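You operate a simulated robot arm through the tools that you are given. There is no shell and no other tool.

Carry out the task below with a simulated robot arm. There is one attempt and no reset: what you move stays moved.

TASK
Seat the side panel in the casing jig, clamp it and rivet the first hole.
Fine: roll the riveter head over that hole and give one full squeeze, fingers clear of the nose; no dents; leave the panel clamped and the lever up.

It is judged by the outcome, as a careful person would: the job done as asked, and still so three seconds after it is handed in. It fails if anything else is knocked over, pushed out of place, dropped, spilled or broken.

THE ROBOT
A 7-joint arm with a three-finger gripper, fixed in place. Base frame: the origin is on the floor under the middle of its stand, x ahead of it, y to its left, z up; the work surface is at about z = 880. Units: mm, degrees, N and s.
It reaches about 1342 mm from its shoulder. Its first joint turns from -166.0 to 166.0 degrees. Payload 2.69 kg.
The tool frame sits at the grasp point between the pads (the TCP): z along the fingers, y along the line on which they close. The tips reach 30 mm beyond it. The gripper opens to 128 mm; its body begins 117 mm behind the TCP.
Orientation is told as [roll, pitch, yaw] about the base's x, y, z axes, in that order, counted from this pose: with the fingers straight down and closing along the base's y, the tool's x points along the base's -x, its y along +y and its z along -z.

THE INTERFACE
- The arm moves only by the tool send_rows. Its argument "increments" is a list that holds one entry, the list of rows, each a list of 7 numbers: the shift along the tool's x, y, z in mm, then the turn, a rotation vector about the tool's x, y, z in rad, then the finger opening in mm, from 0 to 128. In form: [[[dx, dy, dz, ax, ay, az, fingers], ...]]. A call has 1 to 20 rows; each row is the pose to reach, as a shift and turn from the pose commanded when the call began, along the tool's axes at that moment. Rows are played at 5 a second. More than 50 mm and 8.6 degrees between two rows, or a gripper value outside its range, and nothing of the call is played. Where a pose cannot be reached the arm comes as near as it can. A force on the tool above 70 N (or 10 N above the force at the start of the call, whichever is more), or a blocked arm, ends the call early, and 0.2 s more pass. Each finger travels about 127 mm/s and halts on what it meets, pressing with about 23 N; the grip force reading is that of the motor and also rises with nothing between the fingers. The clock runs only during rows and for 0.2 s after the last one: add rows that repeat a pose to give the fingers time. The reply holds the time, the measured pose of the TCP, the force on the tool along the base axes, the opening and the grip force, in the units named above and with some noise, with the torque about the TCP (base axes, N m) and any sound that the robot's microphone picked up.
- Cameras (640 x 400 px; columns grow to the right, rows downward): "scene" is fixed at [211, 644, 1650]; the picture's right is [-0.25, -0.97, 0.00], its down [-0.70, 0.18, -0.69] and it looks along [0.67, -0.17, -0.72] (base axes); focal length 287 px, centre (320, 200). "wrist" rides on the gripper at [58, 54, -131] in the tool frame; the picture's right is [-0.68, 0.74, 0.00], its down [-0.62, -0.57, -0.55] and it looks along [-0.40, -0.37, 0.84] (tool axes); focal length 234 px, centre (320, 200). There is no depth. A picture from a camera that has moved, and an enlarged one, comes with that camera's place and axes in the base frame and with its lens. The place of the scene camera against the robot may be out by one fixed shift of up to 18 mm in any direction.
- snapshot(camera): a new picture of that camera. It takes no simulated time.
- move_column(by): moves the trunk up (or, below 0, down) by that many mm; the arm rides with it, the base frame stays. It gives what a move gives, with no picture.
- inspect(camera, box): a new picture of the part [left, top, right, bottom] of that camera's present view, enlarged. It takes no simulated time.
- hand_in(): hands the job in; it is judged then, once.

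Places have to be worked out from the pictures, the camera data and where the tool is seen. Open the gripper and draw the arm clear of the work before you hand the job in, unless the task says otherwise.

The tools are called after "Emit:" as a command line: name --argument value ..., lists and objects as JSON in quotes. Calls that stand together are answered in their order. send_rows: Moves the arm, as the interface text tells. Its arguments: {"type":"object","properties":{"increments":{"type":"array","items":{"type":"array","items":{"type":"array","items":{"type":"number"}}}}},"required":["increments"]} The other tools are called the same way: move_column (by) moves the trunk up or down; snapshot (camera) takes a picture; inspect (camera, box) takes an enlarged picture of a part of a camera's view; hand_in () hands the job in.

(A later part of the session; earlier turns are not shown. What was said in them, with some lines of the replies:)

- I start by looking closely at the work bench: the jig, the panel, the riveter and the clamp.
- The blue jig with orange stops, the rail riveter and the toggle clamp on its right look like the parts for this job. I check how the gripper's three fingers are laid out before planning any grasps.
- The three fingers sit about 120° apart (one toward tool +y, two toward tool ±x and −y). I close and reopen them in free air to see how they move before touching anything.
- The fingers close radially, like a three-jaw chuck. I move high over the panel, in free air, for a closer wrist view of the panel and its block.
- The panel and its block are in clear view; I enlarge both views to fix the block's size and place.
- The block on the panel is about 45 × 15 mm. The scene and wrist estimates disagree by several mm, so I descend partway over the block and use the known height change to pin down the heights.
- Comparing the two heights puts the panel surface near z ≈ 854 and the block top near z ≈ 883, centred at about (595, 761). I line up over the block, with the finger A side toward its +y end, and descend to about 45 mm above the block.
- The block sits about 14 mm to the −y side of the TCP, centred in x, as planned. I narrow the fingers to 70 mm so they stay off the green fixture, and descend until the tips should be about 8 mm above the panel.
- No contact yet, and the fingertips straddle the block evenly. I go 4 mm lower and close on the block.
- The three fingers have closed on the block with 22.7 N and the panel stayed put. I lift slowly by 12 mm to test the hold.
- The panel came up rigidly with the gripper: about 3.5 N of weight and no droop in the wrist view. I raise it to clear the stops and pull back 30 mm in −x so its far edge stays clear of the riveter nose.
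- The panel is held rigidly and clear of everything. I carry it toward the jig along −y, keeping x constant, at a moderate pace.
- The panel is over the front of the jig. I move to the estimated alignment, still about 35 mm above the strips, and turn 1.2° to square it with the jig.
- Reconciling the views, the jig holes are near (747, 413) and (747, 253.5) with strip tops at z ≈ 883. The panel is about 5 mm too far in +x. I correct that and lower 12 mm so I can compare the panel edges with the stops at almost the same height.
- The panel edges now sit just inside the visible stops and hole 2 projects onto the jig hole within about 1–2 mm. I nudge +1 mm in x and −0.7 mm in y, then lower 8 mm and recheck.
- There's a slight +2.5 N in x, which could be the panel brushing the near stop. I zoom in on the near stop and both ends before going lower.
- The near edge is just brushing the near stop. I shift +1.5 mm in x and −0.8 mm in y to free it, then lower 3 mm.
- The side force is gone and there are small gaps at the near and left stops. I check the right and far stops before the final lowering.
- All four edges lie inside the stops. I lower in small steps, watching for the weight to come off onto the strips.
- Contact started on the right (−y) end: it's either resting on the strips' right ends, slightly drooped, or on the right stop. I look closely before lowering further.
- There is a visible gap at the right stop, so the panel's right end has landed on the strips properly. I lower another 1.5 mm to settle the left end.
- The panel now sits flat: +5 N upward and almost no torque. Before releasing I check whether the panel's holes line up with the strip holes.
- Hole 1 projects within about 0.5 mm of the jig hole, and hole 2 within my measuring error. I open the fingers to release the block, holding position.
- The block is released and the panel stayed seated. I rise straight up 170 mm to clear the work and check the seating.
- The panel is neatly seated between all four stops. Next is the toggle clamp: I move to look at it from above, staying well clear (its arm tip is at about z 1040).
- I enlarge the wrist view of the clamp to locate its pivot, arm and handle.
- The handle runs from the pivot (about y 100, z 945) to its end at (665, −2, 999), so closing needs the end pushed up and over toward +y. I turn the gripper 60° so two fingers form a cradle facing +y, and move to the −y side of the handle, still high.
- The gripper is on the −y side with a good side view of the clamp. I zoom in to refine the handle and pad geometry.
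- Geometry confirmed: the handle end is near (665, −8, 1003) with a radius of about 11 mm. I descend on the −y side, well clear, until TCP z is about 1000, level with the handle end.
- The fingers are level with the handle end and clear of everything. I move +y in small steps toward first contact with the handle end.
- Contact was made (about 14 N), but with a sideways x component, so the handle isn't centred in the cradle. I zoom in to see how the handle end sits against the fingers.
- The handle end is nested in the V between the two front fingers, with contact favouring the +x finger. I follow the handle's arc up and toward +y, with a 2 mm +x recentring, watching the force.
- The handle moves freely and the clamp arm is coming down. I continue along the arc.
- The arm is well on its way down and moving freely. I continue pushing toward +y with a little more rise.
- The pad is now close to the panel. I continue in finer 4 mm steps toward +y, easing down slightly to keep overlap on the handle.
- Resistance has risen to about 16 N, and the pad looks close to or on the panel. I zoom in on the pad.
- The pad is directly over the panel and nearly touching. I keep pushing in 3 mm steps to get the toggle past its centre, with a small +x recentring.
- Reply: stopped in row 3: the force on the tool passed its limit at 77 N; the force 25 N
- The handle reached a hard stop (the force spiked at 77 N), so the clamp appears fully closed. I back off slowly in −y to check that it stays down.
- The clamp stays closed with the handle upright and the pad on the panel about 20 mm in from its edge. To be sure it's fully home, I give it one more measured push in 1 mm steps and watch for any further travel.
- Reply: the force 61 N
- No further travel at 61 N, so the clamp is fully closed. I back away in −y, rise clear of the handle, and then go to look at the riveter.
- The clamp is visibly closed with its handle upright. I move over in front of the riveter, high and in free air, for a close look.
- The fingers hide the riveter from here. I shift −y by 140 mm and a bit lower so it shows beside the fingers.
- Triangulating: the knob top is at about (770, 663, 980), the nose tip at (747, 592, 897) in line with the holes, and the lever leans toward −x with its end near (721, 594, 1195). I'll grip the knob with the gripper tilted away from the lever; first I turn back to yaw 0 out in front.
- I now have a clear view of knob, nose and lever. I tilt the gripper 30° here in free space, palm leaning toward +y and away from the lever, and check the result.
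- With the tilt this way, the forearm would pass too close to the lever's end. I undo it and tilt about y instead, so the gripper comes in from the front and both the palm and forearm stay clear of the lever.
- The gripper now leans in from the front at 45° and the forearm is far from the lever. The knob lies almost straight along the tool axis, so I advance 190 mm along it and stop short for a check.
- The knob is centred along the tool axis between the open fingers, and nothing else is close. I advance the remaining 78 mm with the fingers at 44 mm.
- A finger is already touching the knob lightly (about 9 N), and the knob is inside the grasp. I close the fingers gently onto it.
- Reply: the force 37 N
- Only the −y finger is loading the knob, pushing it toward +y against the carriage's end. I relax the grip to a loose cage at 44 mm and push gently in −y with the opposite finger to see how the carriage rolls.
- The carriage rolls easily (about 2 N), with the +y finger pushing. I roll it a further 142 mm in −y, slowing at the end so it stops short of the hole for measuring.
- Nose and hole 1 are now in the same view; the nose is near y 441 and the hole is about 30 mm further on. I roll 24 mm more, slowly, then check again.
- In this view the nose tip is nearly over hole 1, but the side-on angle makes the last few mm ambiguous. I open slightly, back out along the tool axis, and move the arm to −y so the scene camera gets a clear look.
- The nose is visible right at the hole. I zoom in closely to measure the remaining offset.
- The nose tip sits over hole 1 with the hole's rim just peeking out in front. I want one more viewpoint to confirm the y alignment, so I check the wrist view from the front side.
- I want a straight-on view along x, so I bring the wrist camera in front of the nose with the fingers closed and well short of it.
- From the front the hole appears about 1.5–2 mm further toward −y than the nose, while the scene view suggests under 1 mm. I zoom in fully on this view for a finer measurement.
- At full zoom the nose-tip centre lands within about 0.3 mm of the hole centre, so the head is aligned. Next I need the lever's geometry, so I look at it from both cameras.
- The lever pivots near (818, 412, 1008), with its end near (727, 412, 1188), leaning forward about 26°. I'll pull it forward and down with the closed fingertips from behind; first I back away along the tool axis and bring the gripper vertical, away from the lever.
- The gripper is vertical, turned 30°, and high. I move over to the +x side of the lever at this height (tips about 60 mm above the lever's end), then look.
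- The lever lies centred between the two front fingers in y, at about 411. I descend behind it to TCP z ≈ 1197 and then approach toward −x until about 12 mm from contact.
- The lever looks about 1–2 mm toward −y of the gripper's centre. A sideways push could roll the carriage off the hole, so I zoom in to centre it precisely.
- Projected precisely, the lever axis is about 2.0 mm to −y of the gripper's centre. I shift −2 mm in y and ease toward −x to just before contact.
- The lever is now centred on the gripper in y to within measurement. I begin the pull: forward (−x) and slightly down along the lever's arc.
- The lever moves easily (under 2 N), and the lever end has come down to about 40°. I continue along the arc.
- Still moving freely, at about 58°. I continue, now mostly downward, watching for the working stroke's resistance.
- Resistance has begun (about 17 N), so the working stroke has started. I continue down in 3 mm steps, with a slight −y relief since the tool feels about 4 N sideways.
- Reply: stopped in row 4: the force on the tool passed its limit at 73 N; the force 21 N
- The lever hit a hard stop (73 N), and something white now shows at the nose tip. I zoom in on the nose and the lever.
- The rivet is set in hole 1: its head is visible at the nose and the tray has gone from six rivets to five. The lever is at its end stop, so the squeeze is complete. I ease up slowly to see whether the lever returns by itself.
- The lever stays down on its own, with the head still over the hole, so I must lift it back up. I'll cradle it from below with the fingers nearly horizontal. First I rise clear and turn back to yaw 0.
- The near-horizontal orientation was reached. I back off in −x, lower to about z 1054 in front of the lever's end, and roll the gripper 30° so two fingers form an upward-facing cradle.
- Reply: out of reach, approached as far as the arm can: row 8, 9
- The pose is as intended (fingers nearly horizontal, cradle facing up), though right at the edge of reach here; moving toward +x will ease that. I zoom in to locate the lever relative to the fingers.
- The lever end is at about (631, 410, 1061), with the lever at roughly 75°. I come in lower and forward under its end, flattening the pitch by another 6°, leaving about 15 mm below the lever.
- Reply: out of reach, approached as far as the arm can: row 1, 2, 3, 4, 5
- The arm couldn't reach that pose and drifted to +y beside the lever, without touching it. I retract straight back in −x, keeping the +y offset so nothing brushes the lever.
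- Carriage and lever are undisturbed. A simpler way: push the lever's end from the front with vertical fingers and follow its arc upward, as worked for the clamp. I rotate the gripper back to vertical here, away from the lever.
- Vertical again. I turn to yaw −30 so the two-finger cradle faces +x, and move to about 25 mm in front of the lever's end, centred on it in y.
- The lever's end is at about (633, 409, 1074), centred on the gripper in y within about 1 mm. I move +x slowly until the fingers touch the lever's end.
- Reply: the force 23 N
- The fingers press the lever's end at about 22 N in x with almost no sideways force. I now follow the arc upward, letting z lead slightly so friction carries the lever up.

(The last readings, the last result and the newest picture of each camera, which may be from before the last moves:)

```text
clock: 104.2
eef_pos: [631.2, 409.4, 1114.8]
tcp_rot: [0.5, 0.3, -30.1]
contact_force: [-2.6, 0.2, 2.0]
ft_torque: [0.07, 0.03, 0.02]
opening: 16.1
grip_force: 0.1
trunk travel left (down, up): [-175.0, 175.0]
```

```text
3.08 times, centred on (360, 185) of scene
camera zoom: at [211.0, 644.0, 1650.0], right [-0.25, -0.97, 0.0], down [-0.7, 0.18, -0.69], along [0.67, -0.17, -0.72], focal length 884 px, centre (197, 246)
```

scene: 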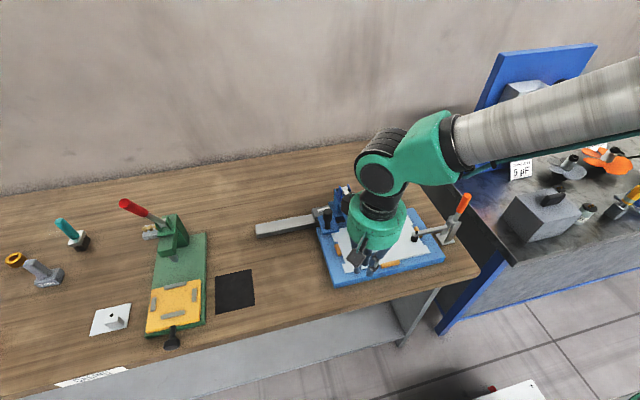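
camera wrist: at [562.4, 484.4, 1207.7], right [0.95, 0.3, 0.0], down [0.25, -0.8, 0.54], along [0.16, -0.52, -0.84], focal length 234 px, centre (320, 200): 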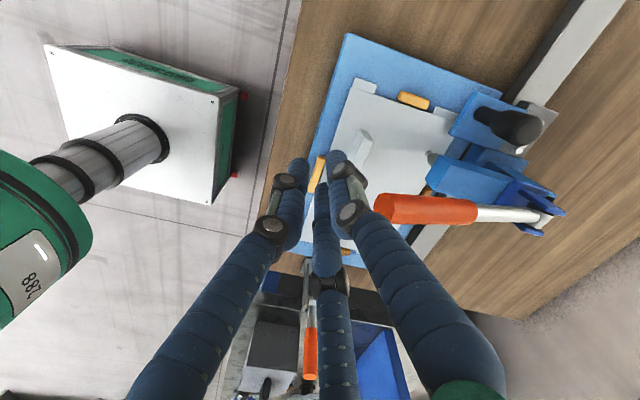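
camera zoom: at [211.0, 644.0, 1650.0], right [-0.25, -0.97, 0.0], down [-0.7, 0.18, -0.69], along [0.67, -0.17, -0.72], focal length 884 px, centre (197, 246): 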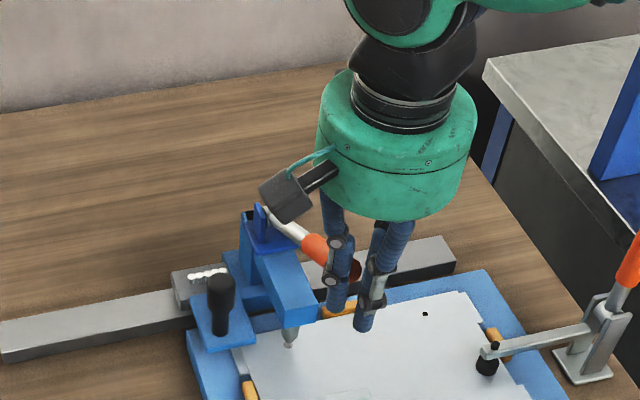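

It's working: the lever is coming up with the fingers and little force. I continue along the arc with a slight +x bias to keep contact.

Emit:
send_rows --increments '[[[-4.3, 2.5, -6, 0, 0, 0, 16], [-8, 4.6, -12, 0, 0, 0, 16], [-12, 6.9, -18, 0, 0, 0, 16], [-16, 9.3, -24, 0, 0, 0, 16], [-20.5, 11.8, -30, 0, 0, 0, 16], [-25, 14.4, -36, 0, 0, 0, 16], [-25, 14.4, -36, 0, 0, 0, 16]]]'

Emit:
inspect --camera "wrist" --box '[240, 120, 440, 270]'

Emit:
inspect --camera "scene" --box '[300, 120, 420, 250]'

```text
clock: 105.8
eef_pos: [659.4, 409.7, 1151.4]
tcp_rot: [0.4, 0.2, -30.0]
contact_force: [-1.3, 3.1, 0.7]
ft_torque: [0.0, 0.01, 0.02]
opening: 17.0
grip_force: 1.0
trunk travel left (down, up): [-175.0, 175.0]
```

```text
2.67 times, centred on (340, 195) of wrist
camera zoom: at [634.2, 483.9, 1283.6], right [0.95, 0.3, 0.0], down [0.25, -0.8, 0.54], along [0.16, -0.52, -0.84], focal length 624 px, centre (267, 213)
```

zoom: 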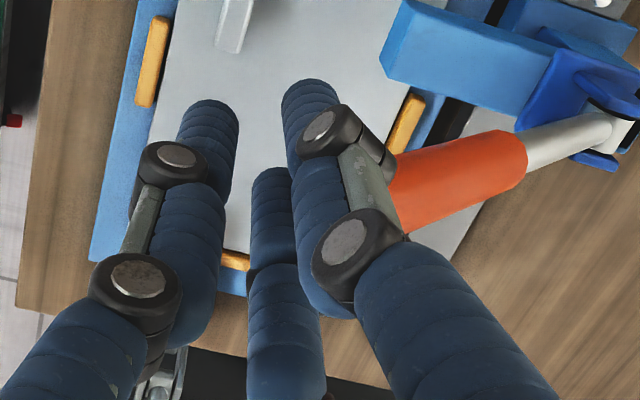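

```text
3.08 times, centred on (360, 185) of scene
camera zoom: at [211.0, 644.0, 1650.0], right [-0.25, -0.97, 0.0], down [-0.7, 0.18, -0.69], along [0.67, -0.17, -0.72], focal length 884 px, centre (197, 246)
```

zoom: 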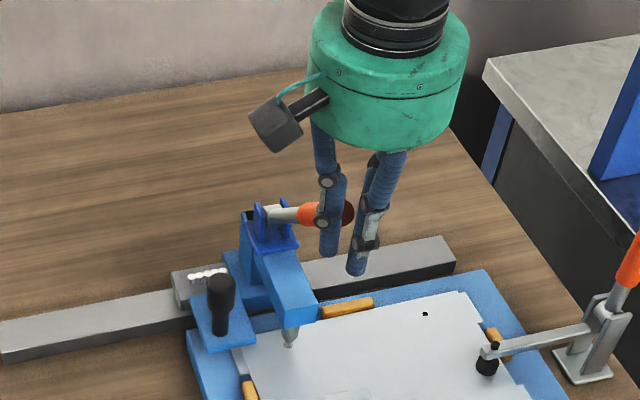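

The lever keeps rising, now around 45–50°. I continue, with a small +y relief for the roughly 3 N side force.

Emit:
send_rows --increments '[[[-5, 3.3, -6, 0, 0, 0, 16], [-10.2, 6.3, -12, 0, 0, 0, 16], [-15.9, 9.5, -17.5, 0, 0, 0, 16], [-21.5, 12.8, -23, 0, 0, 0, 16], [-26.7, 15.8, -28, 0, 0, 0, 16], [-26.7, 15.8, -28, 0, 0, 0, 16]]]'

Emit:
inspect --camera "wrist" --box '[240, 120, 440, 270]'

Emit:
inspect --camera "scene" --box '[300, 120, 420, 250]'

```text
clock: 107.2
eef_pos: [689.1, 409.7, 1179.6]
tcp_rot: [0.5, 0.2, -30.0]
contact_force: [-1.0, 1.4, -0.5]
ft_torque: [-0.01, 0.01, 0.03]
opening: 16.3
grip_force: 0.1
trunk travel left (down, up): [-175.0, 175.0]
```

```text
2.67 times, centred on (340, 195) of wrist
camera zoom: at [665.3, 484.1, 1311.7], right [0.95, 0.3, 0.0], down [0.25, -0.8, 0.54], along [0.16, -0.52, -0.84], focal length 624 px, centre (267, 213)
```

zoom: 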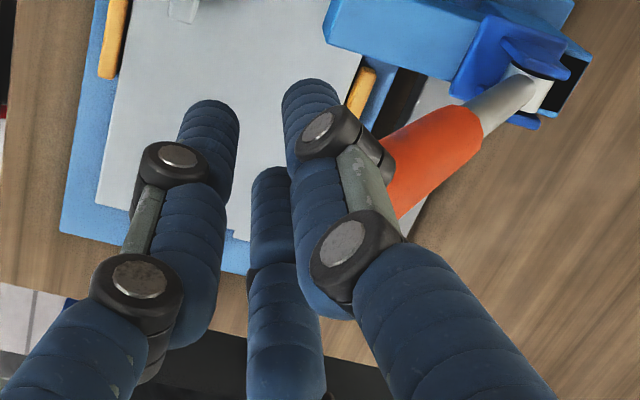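

```text
3.08 times, centred on (360, 185) of scene
camera zoom: at [211.0, 644.0, 1650.0], right [-0.25, -0.97, 0.0], down [-0.7, 0.18, -0.69], along [0.67, -0.17, -0.72], focal length 884 px, centre (197, 246)
```

zoom: 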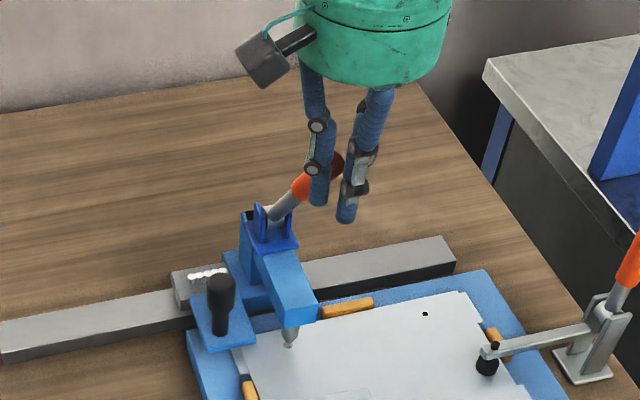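

Nearly up. I push the remaining ~25 mm toward +x with a little rise, watching for the lever's upper rest.

Emit:
send_rows --increments '[[[-5.2, 3, -5, 0, 0, 0, 16], [-10.4, 6, -9, 0, 0, 0, 16], [-15.6, 9, -12, 0, 0, 0, 16], [-19.9, 11.5, -14, 0, 0, 0, 16], [-23.4, 13.5, -15, 0, 0, 0, 16], [-23.4, 13.5, -15, 0, 0, 0, 16]]]'

Emit:
inspect --camera "wrist" --box '[240, 120, 440, 270]'

Emit:
inspect --camera "scene" --box '[300, 120, 420, 250]'

```text
clock: 108.6
eef_pos: [713.1, 409.5, 1193.3]
tcp_rot: [0.3, 0.3, -29.9]
contact_force: [-39.0, 3.1, -4.6]
ft_torque: [0.0, 0.37, 0.09]
opening: 18.1
grip_force: 8.3
trunk travel left (down, up): [-175.0, 175.0]
```

```text
2.67 times, centred on (340, 195) of wrist
camera zoom: at [688.5, 484.5, 1325.8], right [0.95, 0.3, 0.0], down [0.25, -0.8, 0.54], along [0.16, -0.52, -0.84], focal length 624 px, centre (267, 213)
```

zoom: 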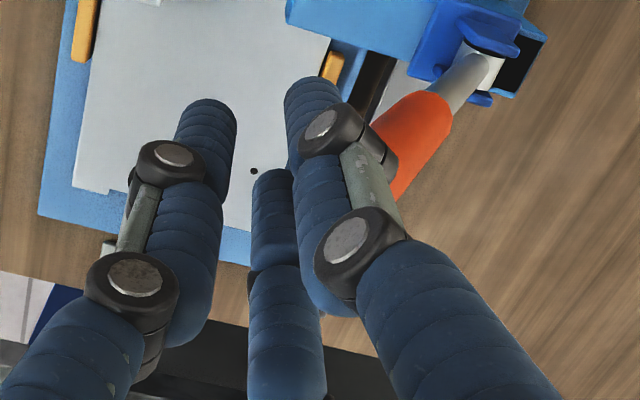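

```text
3.08 times, centred on (360, 185) of scene
camera zoom: at [211.0, 644.0, 1650.0], right [-0.25, -0.97, 0.0], down [-0.7, 0.18, -0.69], along [0.67, -0.17, -0.72], focal length 884 px, centre (197, 246)
```

zoom: 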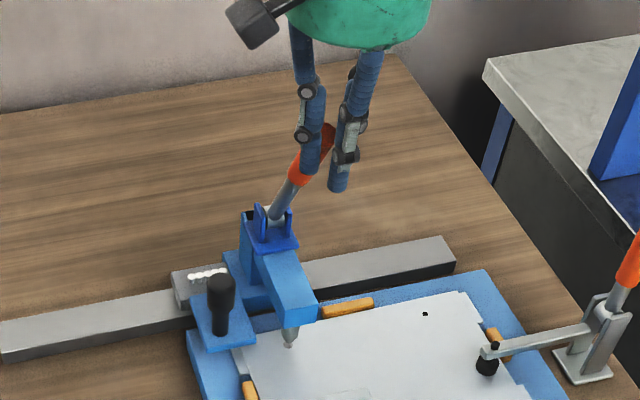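

The lever has reached its upper stop (39 N). I back off in −x and check that it stays up.

Emit:
send_rows --increments '[[[3.5, -2, 0, 0, 0, 0, 16], [8.7, -5, 0, 0, 0, 0, 16], [17.3, -10, 0, 0, 0, 0, 16], [34.6, -20, 0, 0, 0, 0, 16], [60, -34.6, -10, 0, 0, 0, 16], [86.6, -50, -20, 0, 0, 0, 16], [86.6, -50, -20, 0, 0, 0, 16]]]'

Emit:
snapshot --camera "wrist"

Emit:
inspect --camera "scene" --box '[310, 150, 390, 230]'

Emit:
inspect --camera "scene" --box '[342, 222, 358, 234]'

```text
clock: 110.2
eef_pos: [616.3, 410.0, 1213.6]
tcp_rot: [0.5, 0.2, -30.0]
contact_force: [-0.8, 0.5, 0.0]
ft_torque: [0.05, -0.03, -0.01]
opening: 16.0
grip_force: 0.0
trunk travel left (down, up): [-175.0, 175.0]
```

```text
taken
camera wrist: at [591.7, 484.4, 1346.6], right [0.95, 0.3, 0.0], down [0.25, -0.8, 0.54], along [0.17, -0.52, -0.84], focal length 234 px, centre (320, 200)
```

wrist: 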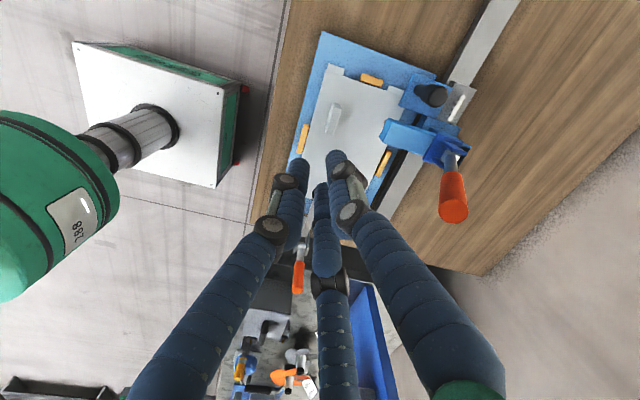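

```text
5.00 times, centred on (350, 190) of scene
camera zoom: at [211.0, 644.0, 1650.0], right [-0.25, -0.97, 0.0], down [-0.7, 0.18, -0.69], along [0.67, -0.17, -0.72], focal length 1436 px, centre (170, 250)
```

zoom: 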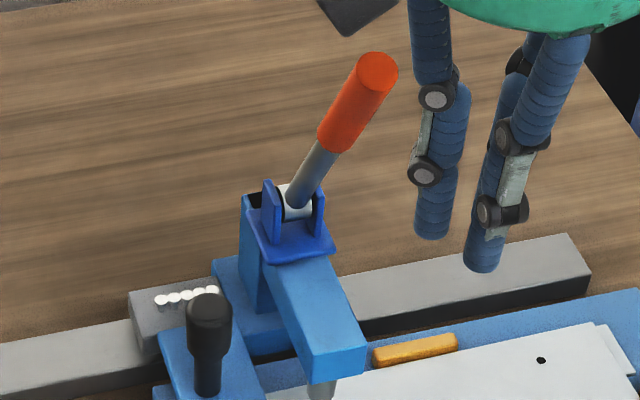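

```text
16.00 times, centred on (350, 228) of scene
camera zoom: at [211.0, 644.0, 1650.0], right [-0.25, -0.97, 0.0], down [-0.7, 0.18, -0.69], along [0.67, -0.17, -0.72], focal length 4596 px, centre (-160, -248)
```

zoom: 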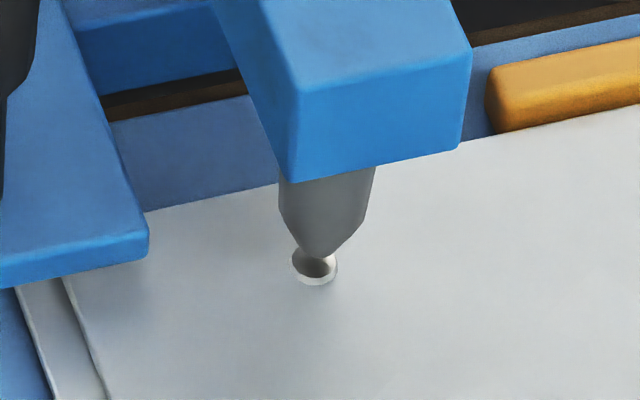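

The lever is back exactly where it started, it stays up on its own, and the rivet is set in hole 1. I raise the arm, open the gripper and draw clear, then check everything.

Emit:
send_rows --increments '[[[0, 0, -35, 0, 0, 0, 30], [0, 0, -70, 0, 0, 0, 60], [-8, -14, -105, 0, 0, 0, 100], [-25, -33, -130, 0, 0, 0, 128], [-45, -53, -146, 0, 0, 0, 128], [-65, -72, -146, 0, 0, 0, 128], [-85, -88, -146, 0, 0, 0, 128], [-101, -100, -146, 0, 0, 0, 128], [-101, -100, -146, 0, 0, 0, 128]]]'

Emit:
snapshot --camera "scene"

Emit:
inspect --camera "scene" --box '[310, 160, 480, 290]'

Emit:
snapshot --camera "wrist"

```text
clock: 112.2
eef_pos: [654.8, 270.3, 1358.8]
tcp_rot: [0.6, 0.2, -29.9]
contact_force: [-0.2, 0.2, -0.6]
ft_torque: [-0.02, 0.02, 0.04]
opening: 127.9
grip_force: 0.1
trunk travel left (down, up): [-175.0, 175.0]
```

```text
taken
```

scene: 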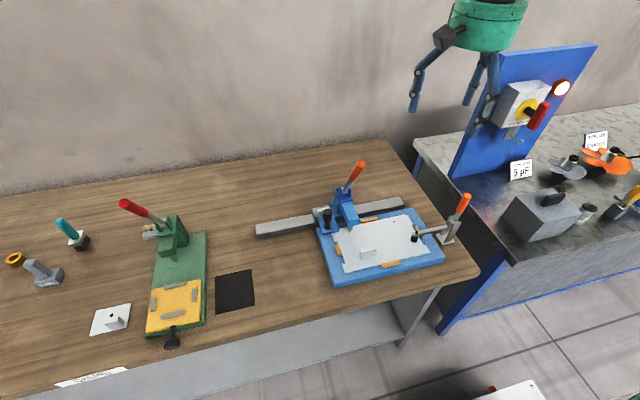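

```text
3.08 times, centred on (395, 225) of scene
camera zoom: at [211.0, 644.0, 1650.0], right [-0.25, -0.97, 0.0], down [-0.7, 0.18, -0.69], along [0.67, -0.17, -0.72], focal length 884 px, centre (89, 123)
```

zoom: 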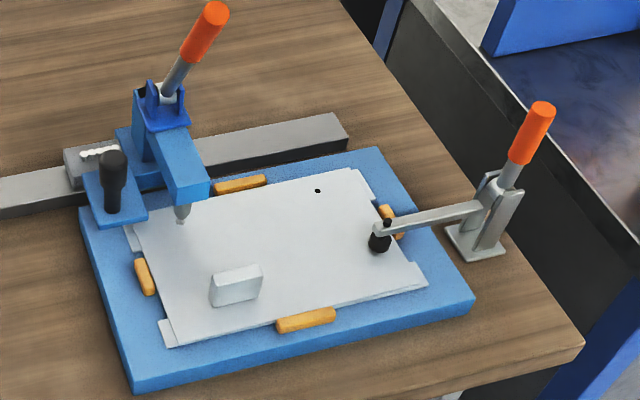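

```text
taken
camera wrist: at [629.7, 344.5, 1491.2], right [0.95, 0.3, 0.0], down [0.25, -0.8, 0.54], along [0.16, -0.52, -0.84], focal length 234 px, centre (320, 200)
```

wrist: 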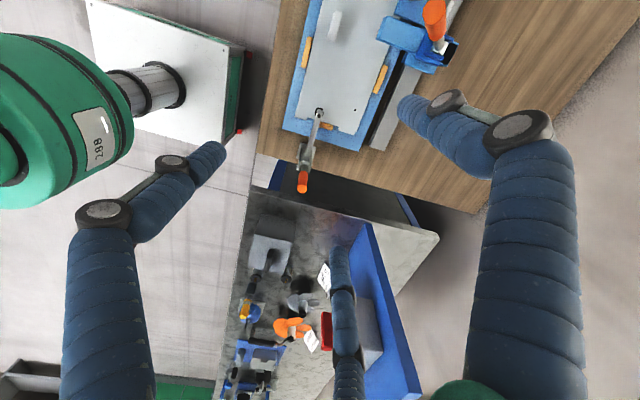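

The final check shows the panel seated between its stops, the clamp closed, the rivet in hole 1 and the lever up. Everything else is where it was, the gripper is open and the arm is clear. I hand in the job.

Emit:
hand_in

```text
The job is handed in.
```

The side panel is seated in the casing jig, clamped, and riveted at the first hole, and I've handed the job in. I took the hole nearest the riveter's parked end as the first one, because nothing on the panel or jig marks it.

- **Panel:** it sits flat on both strips, inside all four stops, and the clamp handle wouldn't move further at 61 N.
- **Rivet:** I lined the nose up to within about 0.3 mm of the hole and gave one squeeze, down to the lever's end stop. The rivet head is visible on the hole, and the tray went from six rivets to five.
- **During the squeeze:** my pull pushed the riveter head about 2.4 mm sideways. It returned by itself, the rivet sits centred on the hole, and I saw no dents.
- **Lever:** it doesn't spring back, so I pushed it up to its top stop, where it stays.
- **Fingers:** they stayed on the lever, about 170 mm or more above the nose, during the squeeze.

The riveter is still over the first hole. Nothing else on the benches was moved or knocked, and the arm is clear with the gripper open.
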